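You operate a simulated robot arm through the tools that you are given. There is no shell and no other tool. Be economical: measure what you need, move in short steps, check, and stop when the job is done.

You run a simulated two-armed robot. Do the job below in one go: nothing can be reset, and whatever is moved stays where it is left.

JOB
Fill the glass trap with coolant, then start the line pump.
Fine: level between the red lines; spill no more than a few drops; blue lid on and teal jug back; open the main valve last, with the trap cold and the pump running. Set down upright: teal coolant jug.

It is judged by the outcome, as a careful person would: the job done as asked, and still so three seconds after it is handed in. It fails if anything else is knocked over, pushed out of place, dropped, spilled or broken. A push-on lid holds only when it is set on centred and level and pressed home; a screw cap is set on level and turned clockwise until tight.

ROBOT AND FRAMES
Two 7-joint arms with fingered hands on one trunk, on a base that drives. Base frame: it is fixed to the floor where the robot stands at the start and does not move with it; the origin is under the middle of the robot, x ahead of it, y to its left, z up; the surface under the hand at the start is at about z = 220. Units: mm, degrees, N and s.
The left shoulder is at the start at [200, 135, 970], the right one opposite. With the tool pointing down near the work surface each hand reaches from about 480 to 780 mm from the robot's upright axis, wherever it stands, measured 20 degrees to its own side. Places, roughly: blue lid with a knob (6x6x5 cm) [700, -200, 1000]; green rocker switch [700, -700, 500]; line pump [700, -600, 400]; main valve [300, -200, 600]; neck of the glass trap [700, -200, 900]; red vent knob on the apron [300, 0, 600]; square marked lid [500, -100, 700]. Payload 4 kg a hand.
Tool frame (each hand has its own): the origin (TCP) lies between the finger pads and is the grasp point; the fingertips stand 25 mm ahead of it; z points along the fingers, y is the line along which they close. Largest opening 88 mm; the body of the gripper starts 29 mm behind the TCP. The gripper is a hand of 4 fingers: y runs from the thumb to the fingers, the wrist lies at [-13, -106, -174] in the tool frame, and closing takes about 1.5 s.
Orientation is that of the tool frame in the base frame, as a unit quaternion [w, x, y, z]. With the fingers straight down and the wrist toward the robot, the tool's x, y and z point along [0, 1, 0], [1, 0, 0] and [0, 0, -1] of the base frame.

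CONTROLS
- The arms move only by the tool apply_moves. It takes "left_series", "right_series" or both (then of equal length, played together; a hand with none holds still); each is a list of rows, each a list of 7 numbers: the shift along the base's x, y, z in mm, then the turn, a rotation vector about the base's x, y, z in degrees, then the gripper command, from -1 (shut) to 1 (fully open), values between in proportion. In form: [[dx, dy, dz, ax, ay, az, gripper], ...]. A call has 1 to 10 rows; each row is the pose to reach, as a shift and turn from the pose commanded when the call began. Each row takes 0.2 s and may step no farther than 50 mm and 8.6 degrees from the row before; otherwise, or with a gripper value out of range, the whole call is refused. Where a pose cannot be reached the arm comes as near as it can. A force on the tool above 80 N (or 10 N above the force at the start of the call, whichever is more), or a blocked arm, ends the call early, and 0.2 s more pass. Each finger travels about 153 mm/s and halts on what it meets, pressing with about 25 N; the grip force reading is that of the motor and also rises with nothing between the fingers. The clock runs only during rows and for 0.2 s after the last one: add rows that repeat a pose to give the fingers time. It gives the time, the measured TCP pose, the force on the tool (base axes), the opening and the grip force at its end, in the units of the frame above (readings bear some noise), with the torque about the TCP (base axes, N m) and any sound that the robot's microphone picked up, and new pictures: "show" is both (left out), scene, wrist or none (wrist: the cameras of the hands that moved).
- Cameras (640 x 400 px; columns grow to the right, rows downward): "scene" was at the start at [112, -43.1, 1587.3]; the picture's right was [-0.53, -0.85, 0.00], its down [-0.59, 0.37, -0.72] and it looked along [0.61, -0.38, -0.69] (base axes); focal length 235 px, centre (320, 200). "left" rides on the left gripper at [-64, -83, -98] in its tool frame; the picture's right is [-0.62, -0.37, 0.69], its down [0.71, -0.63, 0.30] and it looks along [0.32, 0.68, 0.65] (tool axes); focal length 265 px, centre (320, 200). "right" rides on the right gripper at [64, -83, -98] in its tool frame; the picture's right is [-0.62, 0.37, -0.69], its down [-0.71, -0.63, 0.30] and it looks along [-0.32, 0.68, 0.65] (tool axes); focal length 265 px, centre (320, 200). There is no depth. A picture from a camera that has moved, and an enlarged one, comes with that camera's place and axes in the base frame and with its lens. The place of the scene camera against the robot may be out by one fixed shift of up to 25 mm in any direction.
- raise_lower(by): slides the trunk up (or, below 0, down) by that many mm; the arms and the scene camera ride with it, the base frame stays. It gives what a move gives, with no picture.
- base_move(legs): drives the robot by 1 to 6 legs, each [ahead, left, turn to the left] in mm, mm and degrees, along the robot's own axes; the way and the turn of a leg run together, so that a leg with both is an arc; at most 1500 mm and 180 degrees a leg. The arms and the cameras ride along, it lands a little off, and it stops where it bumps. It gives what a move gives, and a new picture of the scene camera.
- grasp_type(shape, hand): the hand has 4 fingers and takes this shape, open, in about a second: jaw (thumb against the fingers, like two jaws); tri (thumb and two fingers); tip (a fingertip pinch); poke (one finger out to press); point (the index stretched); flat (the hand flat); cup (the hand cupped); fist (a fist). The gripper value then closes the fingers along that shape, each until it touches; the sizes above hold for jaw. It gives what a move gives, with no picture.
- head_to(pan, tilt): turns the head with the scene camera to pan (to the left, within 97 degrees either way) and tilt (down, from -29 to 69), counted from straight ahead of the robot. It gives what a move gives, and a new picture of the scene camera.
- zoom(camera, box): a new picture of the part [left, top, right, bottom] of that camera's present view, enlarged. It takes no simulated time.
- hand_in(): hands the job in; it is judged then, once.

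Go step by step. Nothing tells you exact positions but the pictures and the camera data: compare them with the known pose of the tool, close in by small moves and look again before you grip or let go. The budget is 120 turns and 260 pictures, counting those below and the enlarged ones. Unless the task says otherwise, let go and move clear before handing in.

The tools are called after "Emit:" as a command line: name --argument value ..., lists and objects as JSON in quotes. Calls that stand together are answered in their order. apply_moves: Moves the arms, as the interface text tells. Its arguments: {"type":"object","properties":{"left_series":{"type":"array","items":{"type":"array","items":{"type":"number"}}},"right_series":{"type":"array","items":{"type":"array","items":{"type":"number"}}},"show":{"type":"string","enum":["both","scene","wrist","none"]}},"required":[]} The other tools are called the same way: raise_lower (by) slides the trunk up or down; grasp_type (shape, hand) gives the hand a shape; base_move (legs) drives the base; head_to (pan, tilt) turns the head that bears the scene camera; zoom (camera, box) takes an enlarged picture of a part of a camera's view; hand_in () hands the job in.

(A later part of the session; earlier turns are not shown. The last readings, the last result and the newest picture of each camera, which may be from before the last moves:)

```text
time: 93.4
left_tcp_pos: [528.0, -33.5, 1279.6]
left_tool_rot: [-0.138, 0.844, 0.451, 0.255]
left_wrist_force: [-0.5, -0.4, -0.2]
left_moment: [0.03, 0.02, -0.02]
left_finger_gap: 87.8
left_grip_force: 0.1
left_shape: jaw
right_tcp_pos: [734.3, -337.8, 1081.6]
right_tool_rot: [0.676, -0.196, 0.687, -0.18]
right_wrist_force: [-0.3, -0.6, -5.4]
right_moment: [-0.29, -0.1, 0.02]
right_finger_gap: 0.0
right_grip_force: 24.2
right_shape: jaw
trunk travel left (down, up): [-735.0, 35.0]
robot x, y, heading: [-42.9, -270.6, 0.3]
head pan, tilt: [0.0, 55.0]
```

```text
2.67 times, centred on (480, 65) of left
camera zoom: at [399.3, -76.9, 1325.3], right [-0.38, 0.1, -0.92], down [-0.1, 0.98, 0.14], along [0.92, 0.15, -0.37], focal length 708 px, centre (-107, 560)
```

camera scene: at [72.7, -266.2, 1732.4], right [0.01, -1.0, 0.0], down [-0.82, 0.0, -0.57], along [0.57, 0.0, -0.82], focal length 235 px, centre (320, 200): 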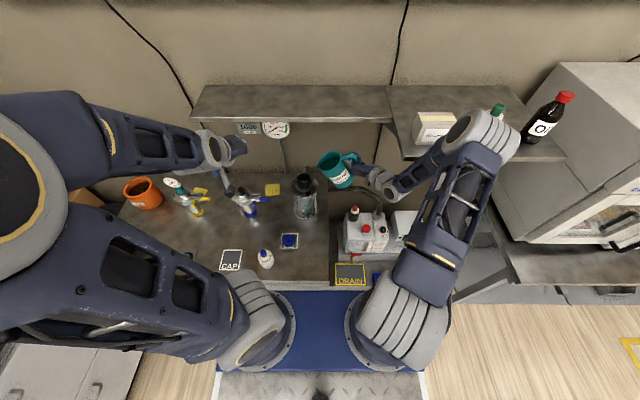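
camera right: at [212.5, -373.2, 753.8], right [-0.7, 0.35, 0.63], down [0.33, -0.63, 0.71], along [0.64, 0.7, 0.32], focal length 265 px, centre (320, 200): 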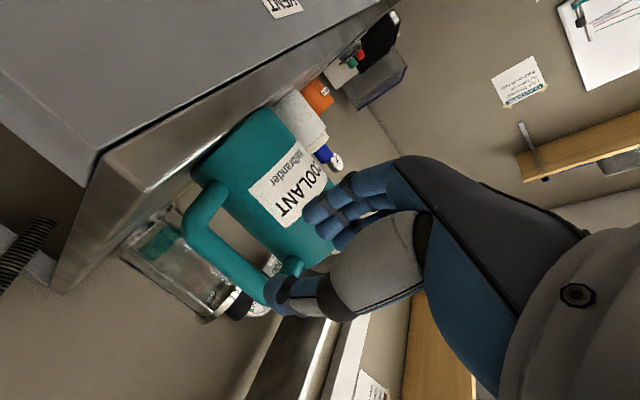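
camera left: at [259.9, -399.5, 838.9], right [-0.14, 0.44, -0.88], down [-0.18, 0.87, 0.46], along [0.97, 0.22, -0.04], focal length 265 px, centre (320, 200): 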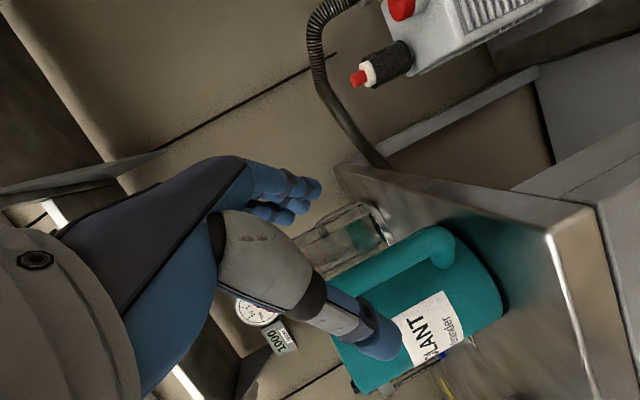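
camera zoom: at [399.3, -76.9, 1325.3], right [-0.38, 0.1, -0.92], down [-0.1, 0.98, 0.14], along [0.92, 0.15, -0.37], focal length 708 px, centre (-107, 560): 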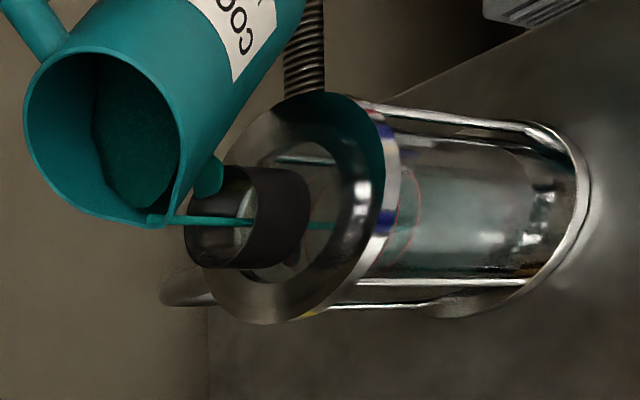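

The stream enters the neck cleanly. I keep pouring while lowering the left hand, whose camera then sees the glass from the side.

Emit:
apply_moves --left_series '[[-5, 5, -45, 0, 0, 0, 1], [-10, 10, -90, 0, 0, 0, 1], [-15, 15, -135, 0, 0, 0, 1], [-20, 20, -180, 0, 0, 0, 1], [-25, 25, -225, 0, 0, 0, 1]]' --right_series '[[0, 0, 0, 0, 0, 0, -1], [0, 0, 0, 0, 0, 0, -1], [0, 0, 0, 0, 0, 0, -1], [0, 0, 0, 0, 0, 0, -1], [0, 0, 0, 0, 0, 0, -1]]' --show "none"

Emit:
zoom --camera "left" --box '[220, 0, 480, 200]'

Emit:
zoom --camera "scene" --box '[280, 140, 360, 220]'

```text
time: 94.6
left_tcp_pos: [520.2, 4.3, 1050.6]
left_tool_rot: [-0.138, 0.844, 0.451, 0.255]
left_wrist_force: [-0.9, -0.1, -0.1]
left_moment: [0.02, 0.01, 0.01]
left_finger_gap: 88.0
left_grip_force: 0.0
left_shape: jaw
left hand out of reach, approached as far as the arm can: row 2, 3, 4, 5
right_tcp_pos: [733.9, -337.3, 1081.6]
right_tool_rot: [0.677, -0.195, 0.687, -0.18]
right_wrist_force: [0.5, -0.1, -6.2]
right_moment: [-0.28, -0.07, -0.03]
right_finger_gap: 0.0
right_grip_force: 24.8
right_shape: jaw
trunk travel left (down, up): [-735.0, 35.0]
robot x, y, heading: [-40.2, -270.6, 0.3]
head pan, tilt: [0.0, 55.0]
```

```text
2.00 times, centred on (350, 100) of left
camera zoom: at [390.7, -40.0, 1096.0], right [-0.38, 0.1, -0.92], down [-0.1, 0.98, 0.15], along [0.92, 0.15, -0.37], focal length 531 px, centre (260, 400)
```

zoom: 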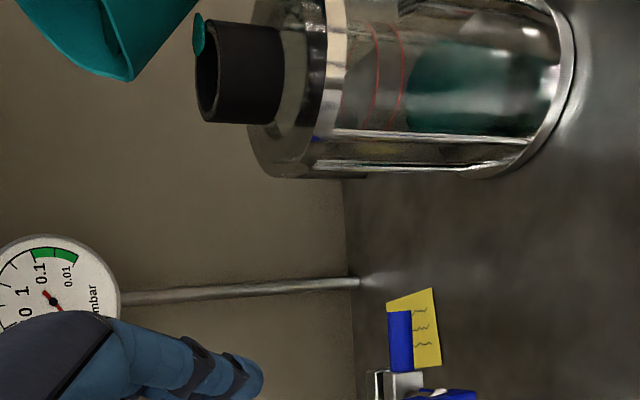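

```text
5.00 times, centred on (320, 180) of scene
camera zoom: at [72.6, -266.5, 1732.5], right [0.01, -1.0, 0.0], down [-0.82, 0.0, -0.57], along [0.57, 0.0, -0.82], focal length 1175 px, centre (320, 300)
```

zoom: 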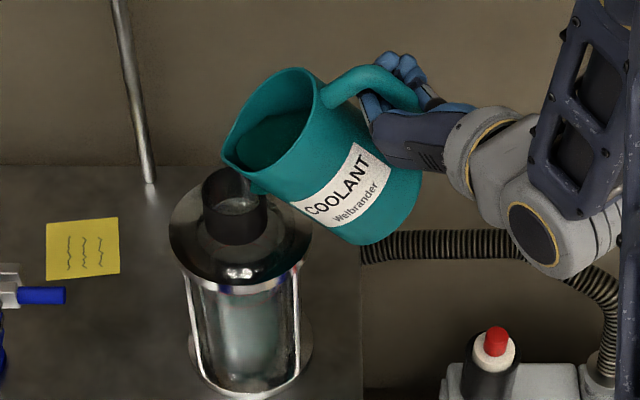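

Very clear side view: level is just below the lower red line and the flow has stopped. I tilt 2.5° more.

Emit:
apply_moves --right_series '[[0, 1.7, 3.3, -1.3, 0, 0, -1], [0, 3.4, 6.5, -2.5, 0, 0, -1], [0, 3.4, 6.5, -2.5, 0, 0, -1], [0, 3.4, 6.5, -2.5, 0, 0, -1]]' --show "none"

Emit:
zoom --camera "left" --box '[300, 0, 460, 100]'

Emit:
zoom --camera "scene" --box '[280, 140, 360, 220]'

```text
time: 95.6
left_tcp_pos: [520.2, 4.8, 1050.5]
left_tool_rot: [-0.138, 0.844, 0.45, 0.255]
left_wrist_force: [-1.1, 0.4, -0.9]
left_moment: [0.02, 0.02, -0.02]
left_finger_gap: 88.0
left_grip_force: 0.2
left_shape: jaw
right_tcp_pos: [734.0, -333.6, 1088.0]
right_tool_rot: [0.673, -0.211, 0.682, -0.195]
right_wrist_force: [0.6, 0.8, -7.1]
right_moment: [-0.31, -0.1, 0.0]
right_finger_gap: 0.0
right_grip_force: 24.8
right_shape: jaw
trunk travel left (down, up): [-735.0, 35.0]
robot x, y, heading: [-37.3, -265.7, 0.4]
head pan, tilt: [0.0, 55.0]
```

```text
4.00 times, centred on (380, 50) of left
camera zoom: at [391.0, -39.6, 1096.4], right [-0.38, 0.1, -0.92], down [-0.1, 0.98, 0.14], along [0.92, 0.15, -0.37], focal length 1062 px, centre (80, 800)
```

zoom: 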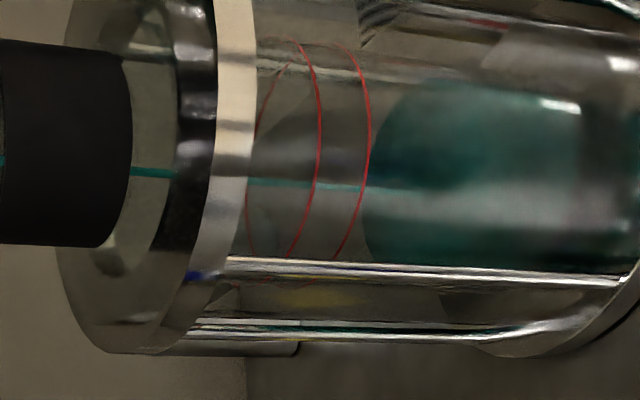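

```text
5.00 times, centred on (320, 180) of scene
camera zoom: at [72.7, -266.0, 1732.4], right [0.01, -1.0, 0.0], down [-0.82, 0.0, -0.57], along [0.57, 0.0, -0.82], focal length 1175 px, centre (320, 300)
```

zoom: 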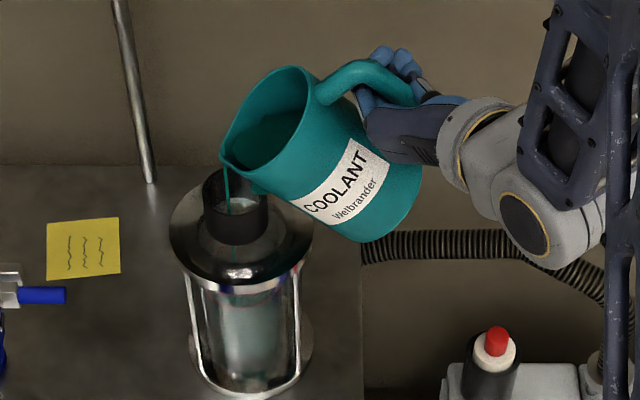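

Surface (seen from above) is still about one line-spacing below the lower line. I keep pouring at this tilt for one second.

Emit:
apply_moves --right_series '[[0, 0, 0, 0, 0, 0, -1], [0, 1.3, 2.7, -1, 0, 0, -1], [0, 1.3, 2.7, -1, 0, 0, -1], [0, 1.3, 2.7, -1, 0, 0, -1], [0, 1.3, 2.7, -1, 0, 0, -1]]' --show "none"

Emit:
zoom --camera "left" --box '[300, 0, 460, 100]'

```text
time: 96.8
left_tcp_pos: [519.3, 3.3, 1051.6]
left_tool_rot: [-0.137, 0.845, 0.45, 0.255]
left_wrist_force: [0.1, -0.1, -0.4]
left_moment: [0.03, -0.01, 0.0]
left_finger_gap: 87.9
left_grip_force: 0.0
left_shape: jaw
right_tcp_pos: [734.0, -331.6, 1092.2]
right_tool_rot: [0.671, -0.216, 0.68, -0.201]
right_wrist_force: [-0.3, 0.0, -5.6]
right_moment: [-0.26, -0.07, -0.01]
right_finger_gap: 0.0
right_grip_force: 25.3
right_shape: jaw
trunk travel left (down, up): [-735.0, 35.0]
robot x, y, heading: [-39.7, -270.4, 0.3]
head pan, tilt: [0.0, 55.0]
```

```text
4.00 times, centred on (380, 50) of left
camera zoom: at [391.0, -39.6, 1096.4], right [-0.38, 0.1, -0.92], down [-0.1, 0.98, 0.14], along [0.92, 0.15, -0.37], focal length 1062 px, centre (80, 800)
```

zoom: 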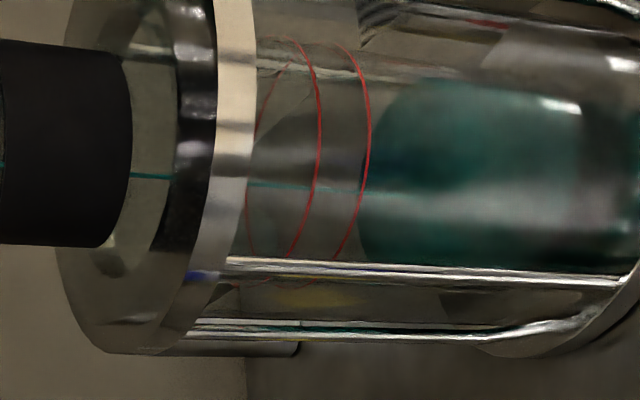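

Measured: lines at z≈862/881, level ≈811 – about 60 mm more to fill. I tilt 4° more and hold.

Emit:
apply_moves --right_series '[[0, 1.6, 4.9, -2, 0, 0, -1], [0, 3.2, 9.8, -4, 0, 0, -1], [0, 3.2, 9.8, -4, 0, 0, -1], [0, 3.2, 9.8, -4, 0, 0, -1], [0, 3.2, 9.8, -4, 0, 0, -1]]' --show "none"

Emit:
zoom --camera "left" --box '[220, 0, 480, 160]'

Emit:
zoom --camera "scene" --box '[280, 140, 360, 220]'

```text
time: 98.0
left_tcp_pos: [519.6, 5.5, 1050.0]
left_tool_rot: [-0.137, 0.844, 0.45, 0.255]
left_wrist_force: [0.0, 0.7, -0.1]
left_moment: [-0.01, -0.01, 0.02]
left_finger_gap: 87.8
left_grip_force: 0.1
left_shape: jaw
right_tcp_pos: [734.1, -328.7, 1101.2]
right_tool_rot: [0.663, -0.24, 0.673, -0.225]
right_wrist_force: [-1.3, -0.1, -5.9]
right_moment: [-0.22, -0.09, 0.03]
right_finger_gap: 0.0
right_grip_force: 25.1
right_shape: jaw
trunk travel left (down, up): [-735.0, 35.0]
robot x, y, heading: [-42.2, -266.5, 0.3]
head pan, tilt: [0.0, 55.0]
```

```text
2.46 times, centred on (350, 80) of left
camera zoom: at [391.0, -39.6, 1096.4], right [-0.38, 0.1, -0.92], down [-0.1, 0.98, 0.14], along [0.92, 0.15, -0.37], focal length 653 px, centre (246, 495)
```

zoom: 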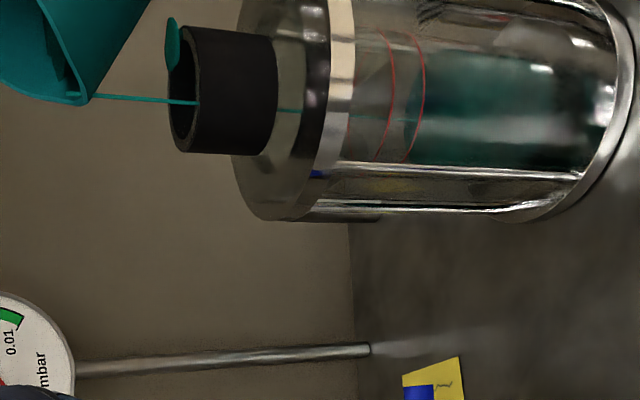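

```text
5.00 times, centred on (320, 180) of scene
camera zoom: at [72.7, -266.0, 1732.4], right [0.01, -1.0, 0.0], down [-0.82, 0.0, -0.57], along [0.57, 0.0, -0.82], focal length 1175 px, centre (320, 300)
```

zoom: 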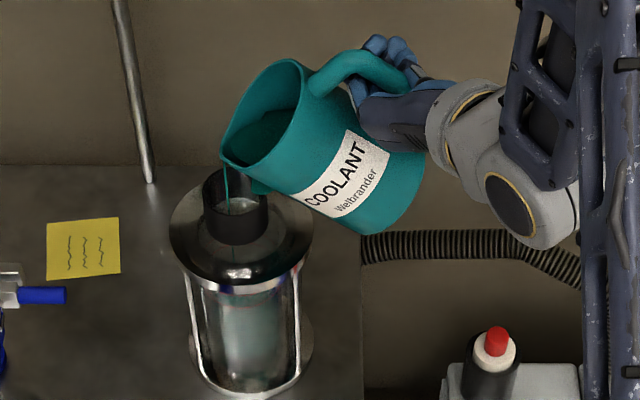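

Good, rising about 10 mm. Continue: 6° more over two seconds.

Emit:
apply_moves --right_series '[[0, 1.7, 2.8, -1.2, 0, 0, -1], [0, 3.4, 5.6, -2.4, 0, 0, -1], [0, 5.1, 8.4, -3.6, 0, 0, -1], [0, 6.8, 11.1, -4.8, 0, 0, -1], [0, 8.5, 13.9, -6, 0, 0, -1], [0, 8.5, 13.9, -6, 0, 0, -1], [0, 8.5, 13.9, -6, 0, 0, -1], [0, 8.5, 13.9, -6, 0, 0, -1]]' --show "none"

Emit:
zoom --camera "left" --box '[220, 0, 480, 160]'

Emit:
zoom --camera "scene" --box '[280, 140, 360, 220]'

```text
time: 99.8
left_tcp_pos: [518.9, 4.0, 1050.3]
left_tool_rot: [-0.137, 0.844, 0.45, 0.255]
left_wrist_force: [1.0, 0.5, 0.3]
left_moment: [-0.03, 0.02, -0.01]
left_finger_gap: 88.0
left_grip_force: 0.1
left_shape: jaw
right_tcp_pos: [734.5, -320.8, 1113.8]
right_tool_rot: [0.649, -0.274, 0.66, -0.26]
right_wrist_force: [-0.2, -0.9, -5.7]
right_moment: [-0.16, -0.05, 0.01]
right_finger_gap: 0.0
right_grip_force: 24.8
right_shape: jaw
trunk travel left (down, up): [-735.0, 35.0]
robot x, y, heading: [-42.7, -269.8, 0.2]
head pan, tilt: [0.0, 55.0]
```

```text
2.46 times, centred on (350, 80) of left
camera zoom: at [390.9, -39.6, 1096.4], right [-0.38, 0.1, -0.92], down [-0.1, 0.98, 0.14], along [0.92, 0.15, -0.37], focal length 653 px, centre (246, 495)
```

zoom: 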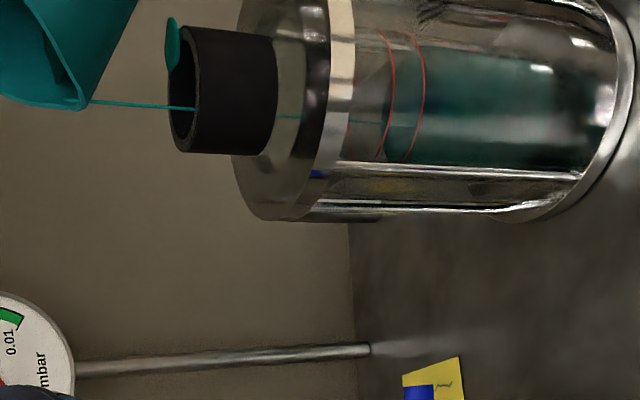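

```text
5.00 times, centred on (320, 180) of scene
camera zoom: at [72.7, -266.0, 1732.4], right [0.01, -1.0, 0.0], down [-0.82, 0.0, -0.57], along [0.57, 0.0, -0.82], focal length 1175 px, centre (320, 300)
```

zoom: 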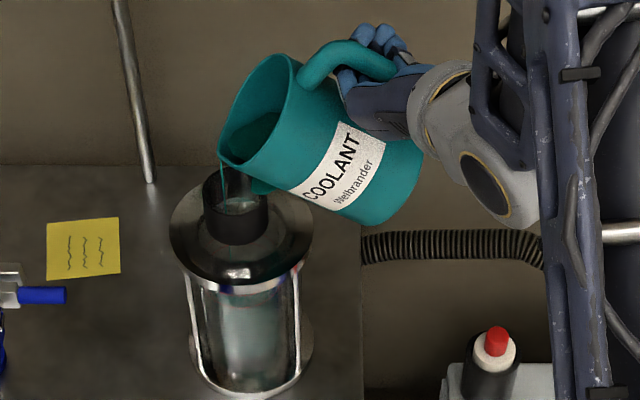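

Level ≈837 (lines 862–881). Another 6°, shifting 4 mm right to stay centred.

Emit:
apply_moves --right_series '[[0, 1.6, 2.6, -1.2, 0, 0, -1], [0, 3.1, 5.3, -2.4, 0, 0, -1], [0, 4.7, 7.9, -3.6, 0, 0, -1], [0, 6.2, 10.6, -4.8, 0, 0, -1], [0, 7.8, 13.2, -6, 0, 0, -1], [0, 7.8, 13.2, -6, 0, 0, -1], [0, 7.8, 13.2, -6, 0, 0, -1], [0, 7.8, 13.2, -6, 0, 0, -1]]' --show "none"

Emit:
zoom --camera "left" --box '[220, 0, 480, 160]'

Emit:
zoom --camera "scene" --box '[280, 140, 360, 220]'

```text
time: 101.6
left_tcp_pos: [518.6, 4.0, 1050.2]
left_tool_rot: [-0.138, 0.844, 0.451, 0.255]
left_wrist_force: [0.4, 0.1, -0.5]
left_moment: [0.01, 0.01, -0.03]
left_finger_gap: 87.7
left_grip_force: 0.0
left_shape: jaw
right_tcp_pos: [733.7, -313.0, 1127.7]
right_tool_rot: [0.634, -0.308, 0.646, -0.294]
right_wrist_force: [0.6, 0.7, -5.3]
right_moment: [-0.14, -0.06, 0.01]
right_finger_gap: 0.1
right_grip_force: 25.1
right_shape: jaw
trunk travel left (down, up): [-735.0, 35.0]
robot x, y, heading: [-42.9, -268.0, 0.4]
head pan, tilt: [0.0, 55.0]
```

```text
2.46 times, centred on (350, 80) of left
camera zoom: at [390.9, -39.6, 1096.4], right [-0.38, 0.1, -0.92], down [-0.1, 0.98, 0.14], along [0.92, 0.15, -0.37], focal length 653 px, centre (246, 495)
```

zoom: 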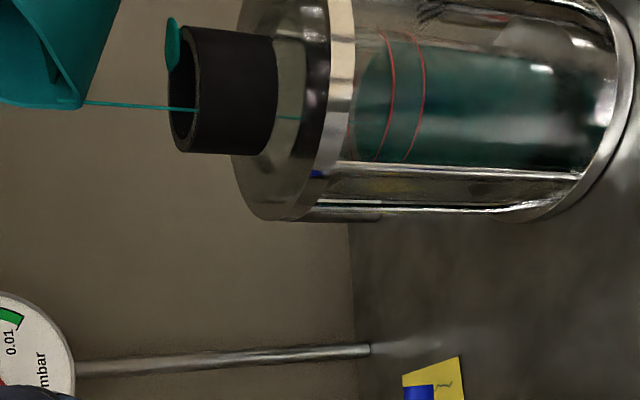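

```text
5.00 times, centred on (320, 180) of scene
camera zoom: at [72.7, -266.0, 1732.4], right [0.01, -1.0, 0.0], down [-0.82, 0.0, -0.57], along [0.57, 0.0, -0.82], focal length 1175 px, centre (320, 300)
```

zoom: 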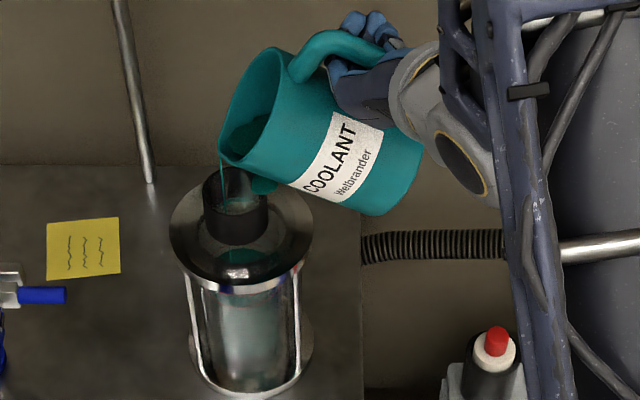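

Level ≈857, just below the lower line. 3.5° more, then look.

Emit:
apply_moves --right_series '[[0, 1.1, 2.5, -1.2, 0, 0, -1], [0, 2.3, 5.1, -2.4, 0, 0, -1], [0, 3.4, 7.6, -3.5, 0, 0, -1], [0, 3.4, 7.6, -3.5, 0, 0, -1], [0, 3.4, 7.6, -3.5, 0, 0, -1], [0, 3.4, 7.6, -3.5, 0, 0, -1]]' --show "none"

Emit:
zoom --camera "left" --box '[300, 0, 460, 100]'

```text
time: 103.0
left_tcp_pos: [519.7, 4.8, 1049.5]
left_tool_rot: [-0.138, 0.844, 0.451, 0.255]
left_wrist_force: [0.7, 0.6, -1.0]
left_moment: [0.03, 0.02, -0.02]
left_finger_gap: 88.1
left_grip_force: 0.1
left_shape: jaw
right_tcp_pos: [734.8, -310.0, 1136.1]
right_tool_rot: [0.624, -0.326, 0.637, -0.314]
right_wrist_force: [1.0, -0.3, -4.8]
right_moment: [-0.14, -0.07, 0.01]
right_finger_gap: 0.1
right_grip_force: 25.1
right_shape: jaw
trunk travel left (down, up): [-735.0, 35.0]
robot x, y, heading: [-43.5, -266.0, 0.3]
head pan, tilt: [0.0, 55.0]
```

```text
4.00 times, centred on (380, 50) of left
camera zoom: at [390.9, -39.6, 1096.4], right [-0.38, 0.1, -0.92], down [-0.1, 0.98, 0.14], along [0.92, 0.15, -0.37], focal length 1062 px, centre (80, 800)
```

zoom: 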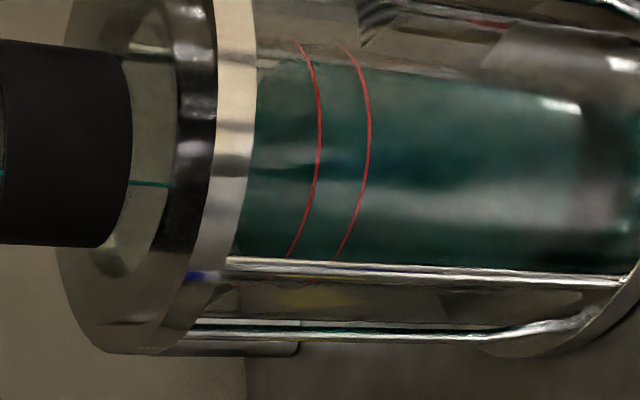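

The surface has passed the lower line. I stop pouring: tilt back and draw away.

Emit:
apply_moves --right_series '[[0, -2, 2, 8, 0, 0, -1], [0, -10, 6, 16, 0, 0, -1], [0, -30, 6, 24, 0, 0, -1], [0, -55, 4, 32, 0, 0, -1], [0, -85, 0, 40, 0, 0, -1], [0, -110, -10, 48, 0, 0, -1], [-5, -130, -20, 56, 0, 0, -1], [-10, -150, -30, 60, 0, 0, -1]]' --show "none"

Emit:
apply_moves --left_series '[[0, 10, -25, 0, 0, 0, 1], [0, 20, -50, 0, 0, 0, 1], [0, 30, -80, 0, 0, 0, 1], [0, 40, -110, 0, 0, 0, 1]]' --show "scene"

Emit:
zoom --camera "left" --box '[220, 0, 480, 160]'

```text
time: 104.8
left_tcp_pos: [520.9, 4.0, 1050.0]
left_tool_rot: [-0.137, 0.844, 0.45, 0.255]
left_wrist_force: [-1.0, -0.2, 0.6]
left_moment: [-0.03, -0.01, -0.02]
left_finger_gap: 87.9
left_grip_force: 0.0
left_shape: jaw
right_tcp_pos: [726.0, -464.1, 1104.2]
right_tool_rot: [0.704, 0.029, 0.708, 0.046]
right_wrist_force: [-0.5, 0.9, -4.2]
right_moment: [-0.29, -0.07, 0.02]
right_finger_gap: 0.0
right_grip_force: 24.8
right_shape: jaw
trunk travel left (down, up): [-735.0, 35.0]
robot x, y, heading: [-41.6, -272.0, 0.1]
head pan, tilt: [0.0, 55.0]
```

```text
time: 105.8
left_tcp_pos: [520.7, 43.3, 937.6]
left_tool_rot: [-0.138, 0.845, 0.45, 0.255]
left_wrist_force: [-0.3, -0.4, -0.4]
left_moment: [0.02, 0.0, -0.01]
left_finger_gap: 88.1
left_grip_force: 0.1
left_shape: jaw
right_tcp_pos: [725.1, -461.0, 1103.6]
right_tool_rot: [0.704, 0.03, 0.708, 0.047]
right_wrist_force: [-0.5, 0.4, -4.9]
right_moment: [-0.34, -0.1, -0.01]
right_finger_gap: 0.0
right_grip_force: 24.9
right_shape: jaw
trunk travel left (down, up): [-735.0, 35.0]
robot x, y, heading: [-40.7, -264.8, 0.0]
head pan, tilt: [0.0, 55.0]
camera scene: at [72.6, -266.2, 1732.5], right [0.01, -1.0, 0.0], down [-0.82, 0.0, -0.57], along [0.57, 0.0, -0.82], focal length 235 px, centre (320, 200)
```

scene: 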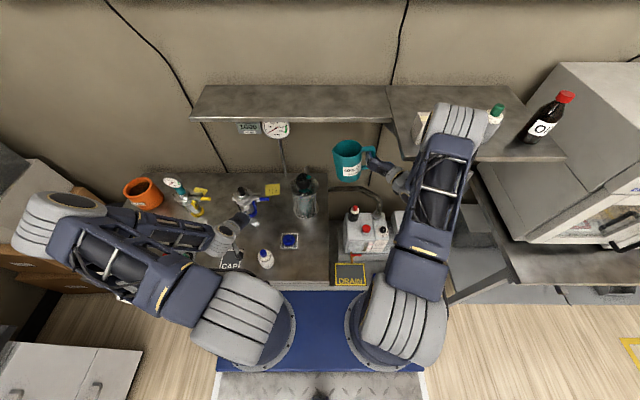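

```text
2.46 times, centred on (350, 80) of left
camera zoom: at [392.8, -1.7, 983.7], right [-0.38, 0.1, -0.92], down [-0.1, 0.98, 0.14], along [0.92, 0.15, -0.36], focal length 653 px, centre (246, 495)
```

zoom: 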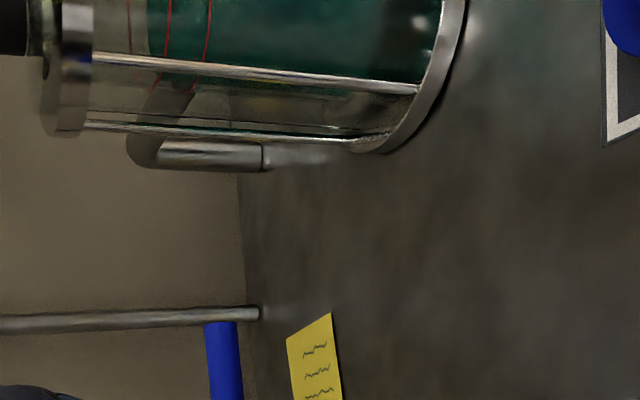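

Emit:
zoom --camera "left" --box '[220, 0, 340, 75]'

Emit:
zoom --camera "scene" --box '[280, 160, 330, 225]'

```text
5.33 times, centred on (280, 38) of left
camera zoom: at [392.8, -1.7, 983.7], right [-0.38, 0.1, -0.92], down [-0.1, 0.98, 0.14], along [0.92, 0.15, -0.36], focal length 1416 px, centre (533, 1067)
```

zoom: 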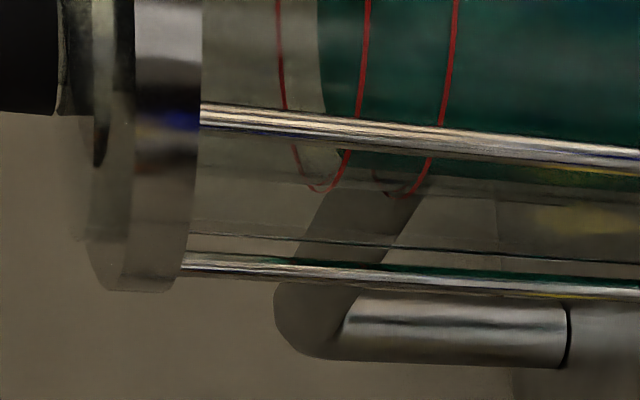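

```text
6.15 times, centred on (305, 192) of scene
camera zoom: at [72.6, -266.2, 1732.5], right [0.01, -1.0, 0.0], down [-0.82, 0.0, -0.57], along [0.57, 0.0, -0.82], focal length 1446 px, centre (412, 246)
```

zoom: 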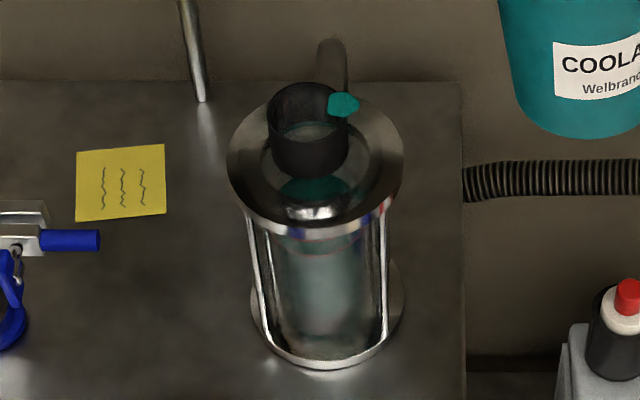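

Level is midway between the red lines, and only one small blob sits on the rim. Now I bring the jug back: retract, level it and back the base.

Emit:
apply_moves --left_series '[[0, 0, 20, 0, 0, 0, 1], [0, 0, 40, 0, 0, 0, 1], [0, 0, 60, 0, 0, 0, 1], [0, 0, 80, 0, 0, 0, 1]]' --right_series '[[-34, 10, 0, 2.3, 0, 0, -1], [-68, 20, 0, 4.5, 0, 0, -1], [-102, 40, 0, 6.8, 0, 0, -1], [-135, 60, 0, 9, 0, 0, -1]]' --show "none"

Emit:
base_move --legs '[[-120, 0, 0]]'

Emit:
zoom --camera "scene" --box '[260, 130, 400, 280]'

```text
time: 106.8
left_tcp_pos: [519.7, 41.1, 1017.9]
left_tool_rot: [-0.137, 0.845, 0.451, 0.255]
left_wrist_force: [-0.2, -0.1, 0.4]
left_moment: [-0.01, 0.03, 0.0]
left_finger_gap: 87.9
left_grip_force: 0.1
left_shape: jaw
right_tcp_pos: [589.5, -399.0, 1106.0]
right_tool_rot: [0.7, 0.084, 0.702, 0.102]
right_wrist_force: [0.4, 0.5, -5.0]
right_moment: [-0.33, -0.1, 0.07]
right_finger_gap: 0.0
right_grip_force: 24.7
right_shape: jaw
trunk travel left (down, up): [-735.0, 35.0]
robot x, y, heading: [-45.8, -265.7, 0.4]
head pan, tilt: [0.0, 55.0]
```

```text
time: 108.0
left_tcp_pos: [401.1, 41.9, 1018.4]
left_tool_rot: [-0.138, 0.844, 0.452, 0.255]
left_wrist_force: [0.4, -0.1, 0.1]
left_moment: [0.01, 0.0, 0.0]
left_finger_gap: 87.9
left_grip_force: 0.1
left_shape: jaw
right_tcp_pos: [472.4, -396.7, 1106.3]
right_tool_rot: [0.7, 0.083, 0.702, 0.103]
right_wrist_force: [-1.3, -0.9, -4.2]
right_moment: [-0.31, -0.11, 0.07]
right_finger_gap: 0.2
right_grip_force: 25.2
right_shape: jaw
trunk travel left (down, up): [-735.0, 35.0]
robot x, y, heading: [-159.0, -263.7, 0.8]
head pan, tilt: [0.0, 55.0]
camera scene: at [-45.3, -266.5, 1732.4], right [0.01, -1.0, 0.0], down [-0.82, -0.01, -0.57], along [0.57, 0.0, -0.82], focal length 235 px, centre (320, 200)
```

scene: 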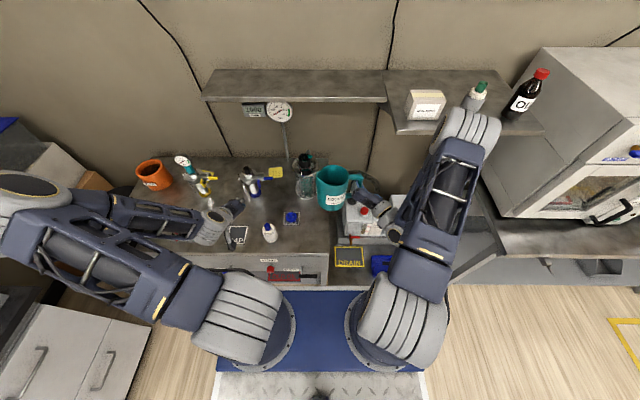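

```text
2.67 times, centred on (330, 205) of scene
camera zoom: at [-45.3, -266.5, 1732.4], right [0.01, -1.0, 0.0], down [-0.82, -0.01, -0.57], along [0.57, 0.0, -0.82], focal length 627 px, centre (293, 187)
```

zoom: 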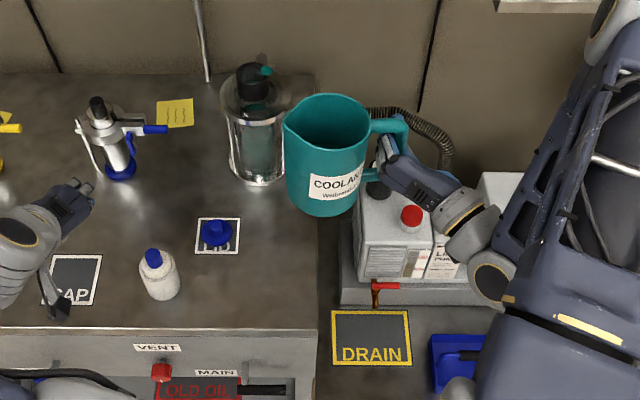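

Jug is level. I move it above its place and lower the trunk (raising the left hand to compensate).

Emit:
apply_moves --left_series '[[-10, 0, 40, 0, 0, 0, 1], [-20, 0, 80, 0, 0, 0, 1], [-30, 0, 120, 0, 0, 0, 1], [-40, 0, 160, 0, 0, 0, 1]]' --right_series '[[-1, 20, 0, 0, 0, 0, -1], [-2, 40, 0, 0, 0, 0, -1], [-3, 60, 0, 0, 0, 0, -1], [-4, 74, 0, 0, 0, 0, -1]]' --show "none"

Emit:
raise_lower --by -160

Emit:
apply_moves --right_series '[[0, 0, -20, 0, 0, 0, -1], [0, 0, -40, 0, 0, 0, -1], [0, 0, -60, 0, 0, 0, -1], [0, 0, -75, 0, 0, 0, -1], [0, 0, -75, 0, 0, 0, -1]]' --show "none"

Emit:
zoom --camera "scene" --box '[260, 130, 400, 280]'

```text
time: 109.0
left_tcp_pos: [374.8, 52.2, 1182.1]
left_tool_rot: [-0.137, 0.845, 0.451, 0.254]
left_wrist_force: [0.0, -0.7, 0.2]
left_moment: [0.0, 0.04, 0.02]
left_finger_gap: 87.9
left_grip_force: 0.1
left_shape: jaw
left hand out of reach, approached as far as the arm can: row 2, 3, 4
right_tcp_pos: [467.7, -323.8, 1106.1]
right_tool_rot: [0.699, 0.084, 0.702, 0.103]
right_wrist_force: [-0.1, 1.2, -4.4]
right_moment: [-0.31, -0.09, 0.02]
right_finger_gap: 0.0
right_grip_force: 25.4
right_shape: jaw
trunk travel left (down, up): [-735.0, 35.0]
robot x, y, heading: [-163.2, -269.9, 0.4]
head pan, tilt: [0.0, 55.0]
```

```text
time: 110.9
left_tcp_pos: [373.6, 52.5, 1022.0]
left_tool_rot: [-0.138, 0.844, 0.452, 0.255]
left_wrist_force: [-0.1, 0.1, 0.4]
left_moment: [0.01, -0.01, -0.01]
left_finger_gap: 88.2
left_grip_force: 0.1
left_shape: jaw
right_tcp_pos: [467.8, -323.6, 946.8]
right_tool_rot: [0.7, 0.083, 0.702, 0.103]
right_wrist_force: [0.5, 0.2, -3.8]
right_moment: [-0.31, -0.1, -0.03]
right_finger_gap: 0.0
right_grip_force: 24.6
right_shape: jaw
trunk travel left (down, up): [-575.0, 195.0]
robot x, y, heading: [-159.0, -265.5, 0.3]
head pan, tilt: [0.0, 55.0]
```

```text
time: 112.1
left_tcp_pos: [373.6, 53.0, 1022.4]
left_tool_rot: [-0.137, 0.844, 0.452, 0.254]
left_wrist_force: [-0.3, 0.2, -0.3]
left_moment: [0.0, -0.02, -0.01]
left_finger_gap: 88.0
left_grip_force: 0.1
left_shape: jaw
right_tcp_pos: [469.5, -323.3, 871.9]
right_tool_rot: [0.699, 0.082, 0.703, 0.103]
right_wrist_force: [0.5, 0.5, -4.0]
right_moment: [-0.33, -0.09, -0.01]
right_finger_gap: 0.0
right_grip_force: 25.1
right_shape: jaw
trunk travel left (down, up): [-575.0, 195.0]
robot x, y, heading: [-161.5, -266.9, 0.4]
head pan, tilt: [0.0, 55.0]
```

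```text
2.67 times, centred on (330, 205) of scene
camera zoom: at [-45.5, -266.4, 1572.4], right [0.01, -1.0, 0.0], down [-0.82, -0.01, -0.57], along [0.57, 0.0, -0.82], focal length 627 px, centre (293, 187)
```

zoom: 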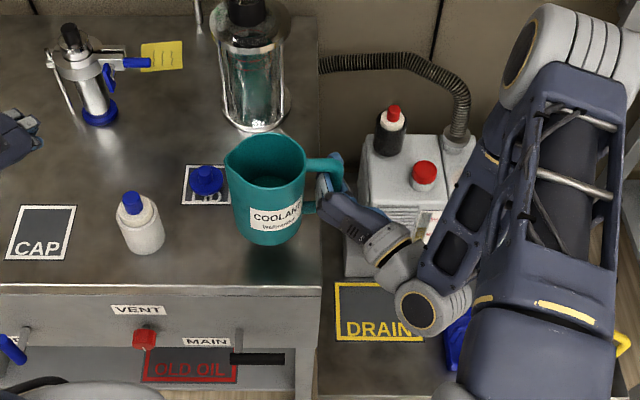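

Emit:
apply_moves --right_series '[[0, 0, -10, 0, 0, 0, -1], [0, 0, -20, 0, 0, 0, -1], [0, 0, -30, 0, 0, 0, -1], [0, 0, -38, 0, 0, 0, -1], [0, 0, -38, 0, 0, 0, -1]]' --show "none"

Emit:
zoom --camera "scene" --box '[290, 170, 350, 240]'

```text
time: 113.3
left_tcp_pos: [373.7, 52.1, 1022.2]
left_tool_rot: [-0.137, 0.844, 0.452, 0.254]
left_wrist_force: [0.2, -0.7, 0.2]
left_moment: [0.0, 0.03, 0.01]
left_finger_gap: 88.0
left_grip_force: 0.1
left_shape: jaw
right_tcp_pos: [468.4, -323.6, 833.6]
right_tool_rot: [0.7, 0.082, 0.702, 0.102]
right_wrist_force: [-0.4, -0.5, -4.9]
right_moment: [-0.32, -0.11, 0.02]
right_finger_gap: 0.1
right_grip_force: 25.5
right_shape: jaw
trunk travel left (down, up): [-575.0, 195.0]
robot x, y, heading: [-161.2, -268.8, 0.5]
head pan, tilt: [0.0, 55.0]
```

```text
5.71 times, centred on (320, 205) of scene
camera zoom: at [-45.5, -266.4, 1572.4], right [0.01, -1.0, 0.0], down [-0.82, -0.01, -0.57], along [0.57, 0.0, -0.82], focal length 1343 px, centre (320, 171)
```

zoom: 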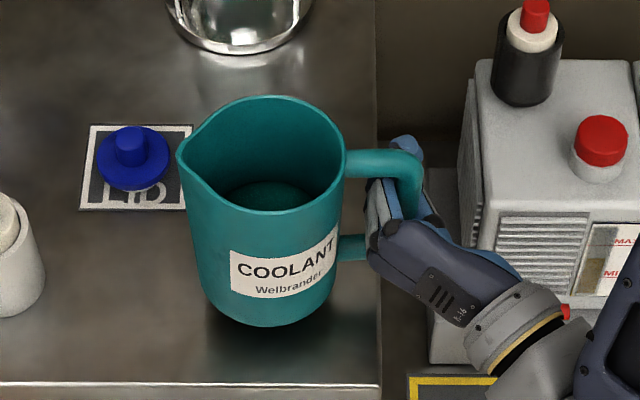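

Emit:
apply_moves --right_series '[[0, 0, -5, 0, 0, 0, -1], [0, 0, -10, 0, 0, 0, -1], [0, 0, -14, 0, 0, 0, -1], [0, 0, -14, 0, 0, 0, -1]]' --show "none"

Emit:
zoom --camera "scene" --box '[290, 170, 350, 240]'

```text
time: 114.3
left_tcp_pos: [373.5, 53.3, 1022.5]
left_tool_rot: [-0.137, 0.844, 0.452, 0.255]
left_wrist_force: [0.2, 0.6, -0.8]
left_moment: [0.02, -0.04, 0.02]
left_finger_gap: 88.0
left_grip_force: 0.0
left_shape: jaw
right_tcp_pos: [469.1, -324.2, 819.8]
right_tool_rot: [0.699, 0.083, 0.702, 0.104]
right_wrist_force: [-0.3, -0.2, -4.5]
right_moment: [-0.3, -0.09, 0.01]
right_finger_gap: 0.0
right_grip_force: 24.7
right_shape: jaw
trunk travel left (down, up): [-575.0, 195.0]
robot x, y, heading: [-160.3, -268.2, 0.3]
head pan, tilt: [0.0, 55.0]
```

```text
5.71 times, centred on (320, 205) of scene
camera zoom: at [-45.5, -266.4, 1572.4], right [0.01, -1.0, 0.0], down [-0.82, -0.01, -0.57], along [0.57, 0.0, -0.82], focal length 1343 px, centre (320, 171)
```

zoom: 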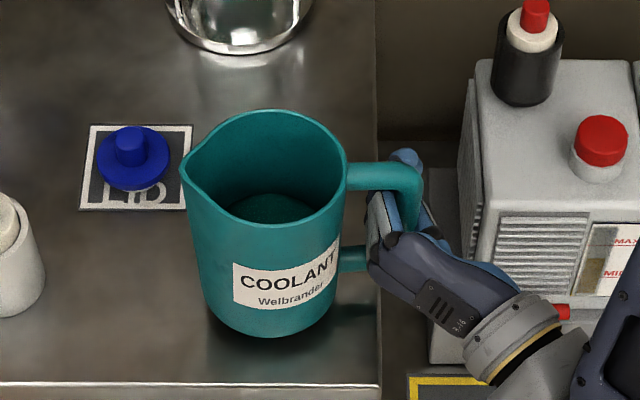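

Emit:
apply_moves --right_series '[[0, 0, -3, 0, 0, 0, -1], [0, 0, -6, 0, 0, 0, -1], [0, 0, -9, 0, 0, 0, -1], [0, 0, -9, 0, 0, 0, -1]]' --show "none"

Emit:
zoom --camera "scene" --box '[290, 170, 350, 240]'

```text
time: 115.3
left_tcp_pos: [374.0, 53.1, 1021.2]
left_tool_rot: [-0.138, 0.844, 0.452, 0.255]
left_wrist_force: [0.5, -0.6, -0.5]
left_moment: [0.02, 0.02, -0.03]
left_finger_gap: 87.9
left_grip_force: 0.1
left_shape: jaw
right_tcp_pos: [468.1, -322.7, 810.3]
right_tool_rot: [0.699, 0.083, 0.702, 0.103]
right_wrist_force: [0.5, 0.2, -4.7]
right_moment: [-0.29, -0.1, 0.01]
right_finger_gap: 0.0
right_grip_force: 25.1
right_shape: jaw
trunk travel left (down, up): [-575.0, 195.0]
robot x, y, heading: [-158.6, -268.6, 0.3]
head pan, tilt: [0.0, 55.0]
```

```text
5.71 times, centred on (320, 205) of scene
camera zoom: at [-45.5, -266.4, 1572.4], right [0.01, -1.0, 0.0], down [-0.82, -0.01, -0.57], along [0.57, 0.0, -0.82], focal length 1343 px, centre (320, 171)
```

zoom: 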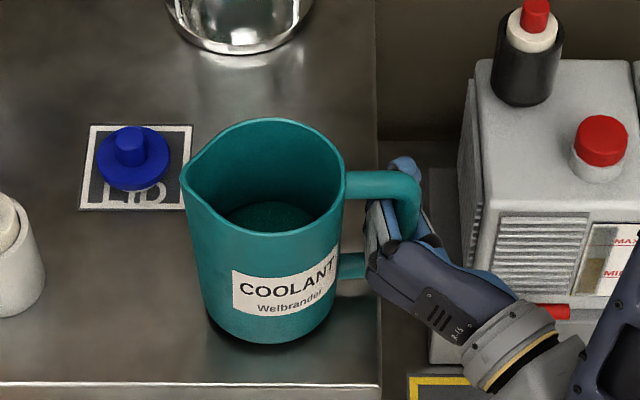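

Emit:
apply_moves --right_series '[[0, 0, -3, 0, 0, 0, -1], [0, 0, -6, 0, 0, 0, -1], [0, 0, -9, 0, 0, 0, -1], [0, 0, -12, 0, 0, 0, -1], [0, 0, -12, 0, 0, 0, -1]]' --show "none"

Emit:
zoom --camera "scene" --box '[290, 170, 350, 240]'

```text
time: 116.5
left_tcp_pos: [374.2, 52.2, 1022.6]
left_tool_rot: [-0.137, 0.844, 0.452, 0.255]
left_wrist_force: [0.2, -0.1, 0.1]
left_moment: [0.02, 0.04, 0.03]
left_finger_gap: 88.0
left_grip_force: 0.0
left_shape: jaw
right_tcp_pos: [468.6, -324.3, 799.3]
right_tool_rot: [0.7, 0.083, 0.702, 0.102]
right_wrist_force: [0.6, -1.8, 2.2]
right_moment: [-0.02, 0.04, 0.03]
right_finger_gap: 0.0
right_grip_force: 24.7
right_shape: jaw
trunk travel left (down, up): [-575.0, 195.0]
robot x, y, heading: [-161.0, -268.6, 0.6]
head pan, tilt: [0.0, 55.0]
```

```text
5.71 times, centred on (320, 205) of scene
camera zoom: at [-45.6, -266.5, 1572.4], right [0.01, -1.0, 0.0], down [-0.82, -0.01, -0.57], along [0.57, 0.0, -0.82], focal length 1343 px, centre (320, 171)
```

zoom: 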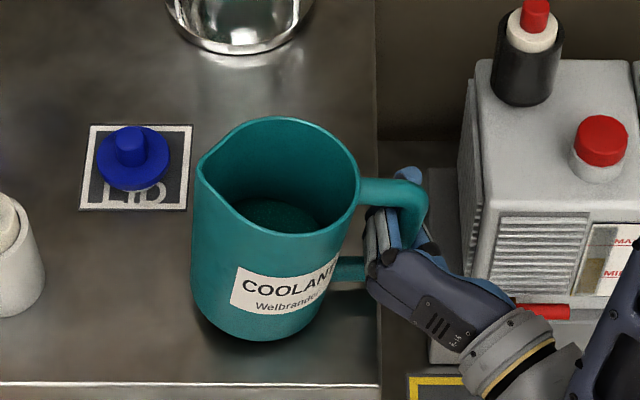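

The jug touches down but is tilted slightly (lip high). I roll the hand back a few degrees to settle it.

Emit:
apply_moves --right_series '[[0, 0, 2, -4, 0, 0, -1], [0, 0, 4, -8, 0, 0, -1], [0, 0, 4, -10, 0, 0, -1], [0, 0, 4, -10, 0, 0, -1]]' --show "none"

Emit:
zoom --camera "scene" --box '[290, 170, 350, 240]'

```text
time: 117.5
left_tcp_pos: [373.7, 53.2, 1021.3]
left_tool_rot: [-0.137, 0.844, 0.452, 0.254]
left_wrist_force: [0.6, -1.0, -0.5]
left_moment: [0.01, -0.01, 0.0]
left_finger_gap: 87.9
left_grip_force: 0.0
left_shape: jaw
right_tcp_pos: [470.2, -323.4, 803.8]
right_tool_rot: [0.704, 0.022, 0.709, 0.042]
right_wrist_force: [-0.6, 1.6, 0.6]
right_moment: [0.08, 0.01, -0.05]
right_finger_gap: 0.0
right_grip_force: 24.9
right_shape: jaw
trunk travel left (down, up): [-575.0, 195.0]
robot x, y, heading: [-160.4, -268.0, 0.5]
head pan, tilt: [0.0, 55.0]
```

```text
5.71 times, centred on (320, 205) of scene
camera zoom: at [-45.6, -266.4, 1572.4], right [0.01, -1.0, 0.0], down [-0.82, -0.01, -0.57], along [0.57, 0.0, -0.82], focal length 1343 px, centre (320, 171)
```

zoom: 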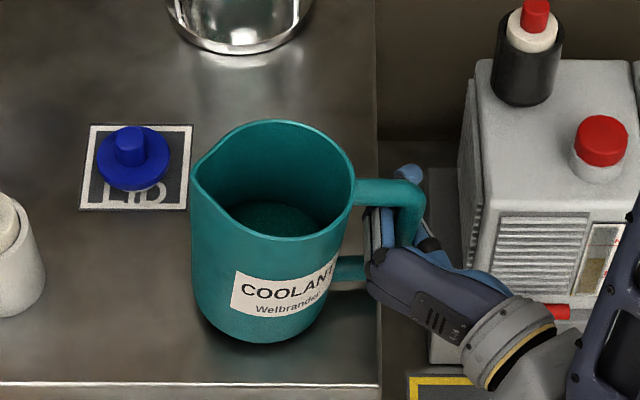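

Jug stands flat. I open to half gap and check before withdrawing.

Emit:
apply_moves --right_series '[[0, 0, 0, -3, 0, 0, -0.8], [0, 0, 0, -5, 0, 0, -0.6], [0, 0, 0, -5, 0, 0, -0.4], [0, 0, 0, -5, 0, 0, -0.2], [0, 0, 0, -5, 0, 0, -0.2]]' --show "none"

Emit:
zoom --camera "scene" --box '[290, 170, 350, 240]'

Emit:
zoom --camera "right" --box '[180, 60, 460, 340]'

```text
time: 118.7
left_tcp_pos: [373.1, 53.4, 1022.7]
left_tool_rot: [-0.137, 0.844, 0.452, 0.254]
left_wrist_force: [0.2, -0.8, 0.0]
left_moment: [0.02, 0.02, -0.01]
left_finger_gap: 87.7
left_grip_force: 0.1
left_shape: jaw
right_tcp_pos: [468.3, -323.4, 803.8]
right_tool_rot: [0.705, -0.009, 0.709, 0.011]
right_wrist_force: [-0.4, 0.7, 0.8]
right_moment: [0.04, 0.01, 0.01]
right_finger_gap: 35.5
right_grip_force: 0.1
right_shape: jaw
trunk travel left (down, up): [-575.0, 195.0]
robot x, y, heading: [-161.6, -265.8, 0.3]
head pan, tilt: [0.0, 55.0]
```

```text
5.71 times, centred on (320, 205) of scene
camera zoom: at [-45.6, -266.4, 1572.4], right [0.01, -1.0, 0.0], down [-0.82, -0.01, -0.57], along [0.57, 0.0, -0.82], focal length 1343 px, centre (320, 171)
```

zoom: 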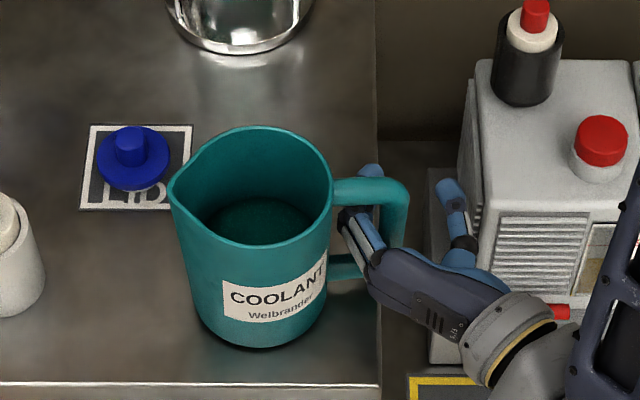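

```text
1.43 times, centred on (320, 200) of right
camera zoom: at [370.1, -408.2, 739.3], right [-0.7, 0.35, 0.63], down [0.33, -0.62, 0.71], along [0.64, 0.7, 0.32], focal length 379 px, centre (320, 200)
```

zoom: 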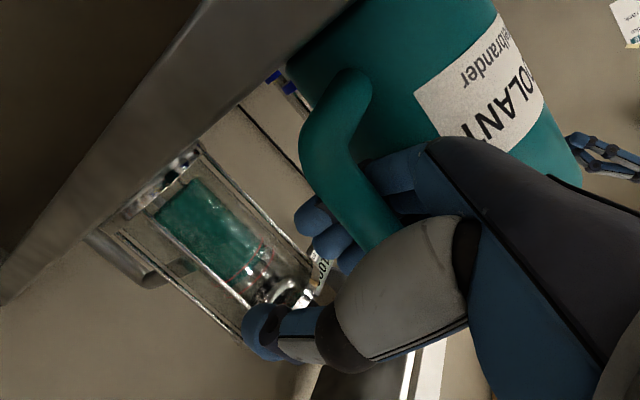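

I withdraw the hand straight back, centred on the bar.

Emit:
apply_moves --right_series '[[0, 4, 0, 0, 0, 0, -0.15], [-20, 4, 0, 0, 0, 0, -0.1], [-45, 4, 0, 0, 0, 0, -0.1], [-70, 2, 0, 0, 0, 0, 0], [-100, 0, 0, 0, 0, 0, 0], [-130, -10, 0, 0, 0, 0, 0.5]]' --show "none"

Emit:
zoom --camera "scene" --box '[260, 150, 380, 280]'

```text
time: 120.1
left_tcp_pos: [374.1, 53.1, 1023.0]
left_tool_rot: [-0.137, 0.844, 0.452, 0.255]
left_wrist_force: [-0.1, 0.5, 0.3]
left_moment: [0.0, 0.02, -0.02]
left_finger_gap: 88.0
left_grip_force: 0.1
left_shape: jaw
right_tcp_pos: [338.0, -333.4, 803.1]
right_tool_rot: [0.705, -0.009, 0.709, 0.01]
right_wrist_force: [0.1, 0.2, -0.2]
right_moment: [0.0, 0.04, 0.0]
right_finger_gap: 65.8
right_grip_force: 0.0
right_shape: jaw
trunk travel left (down, up): [-575.0, 195.0]
robot x, y, heading: [-160.8, -268.5, 0.5]
head pan, tilt: [0.0, 55.0]
```

```text
3.08 times, centred on (320, 215) of scene
camera zoom: at [-45.5, -266.2, 1572.5], right [0.01, -1.0, 0.0], down [-0.82, -0.01, -0.57], along [0.57, 0.01, -0.82], focal length 723 px, centre (320, 154)
```

zoom: 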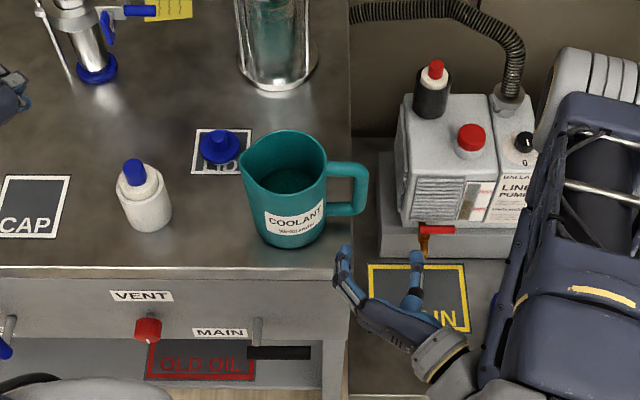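

Jug is back and upright. Now the left hand returns to fingers-down above the lid.

Emit:
apply_moves --left_series '[[28, -30, -5, -4.5, 3.3, -1, 1], [56, -60, -10, -9, 6.7, -1.9, 1], [84, -90, -20, -13.5, 10, -2.9, 1], [112, -120, -50, -18, 13.3, -3.9, 1], [140, -150, -85, -22.5, 16.7, -4.8, 1], [167, -177, -120, -27, 20, -5.8, 1], [167, -177, -120, -27, 20, -5.8, 1]]' --show "none"

Emit:
zoom --camera "left" --box '[220, 140, 540, 400]'

```text
refused: row 4 steps farther than a row can; nothing moved
```

```text
1.54 times, centred on (380, 270) of left
camera zoom: at [245.9, 9.0, 1068.5], right [-0.38, 0.09, -0.92], down [-0.1, 0.98, 0.14], along [0.92, 0.15, -0.37], focal length 408 px, centre (228, 92)
```

zoom: 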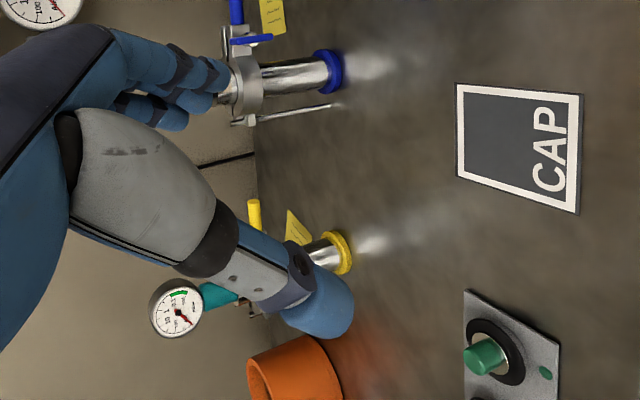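

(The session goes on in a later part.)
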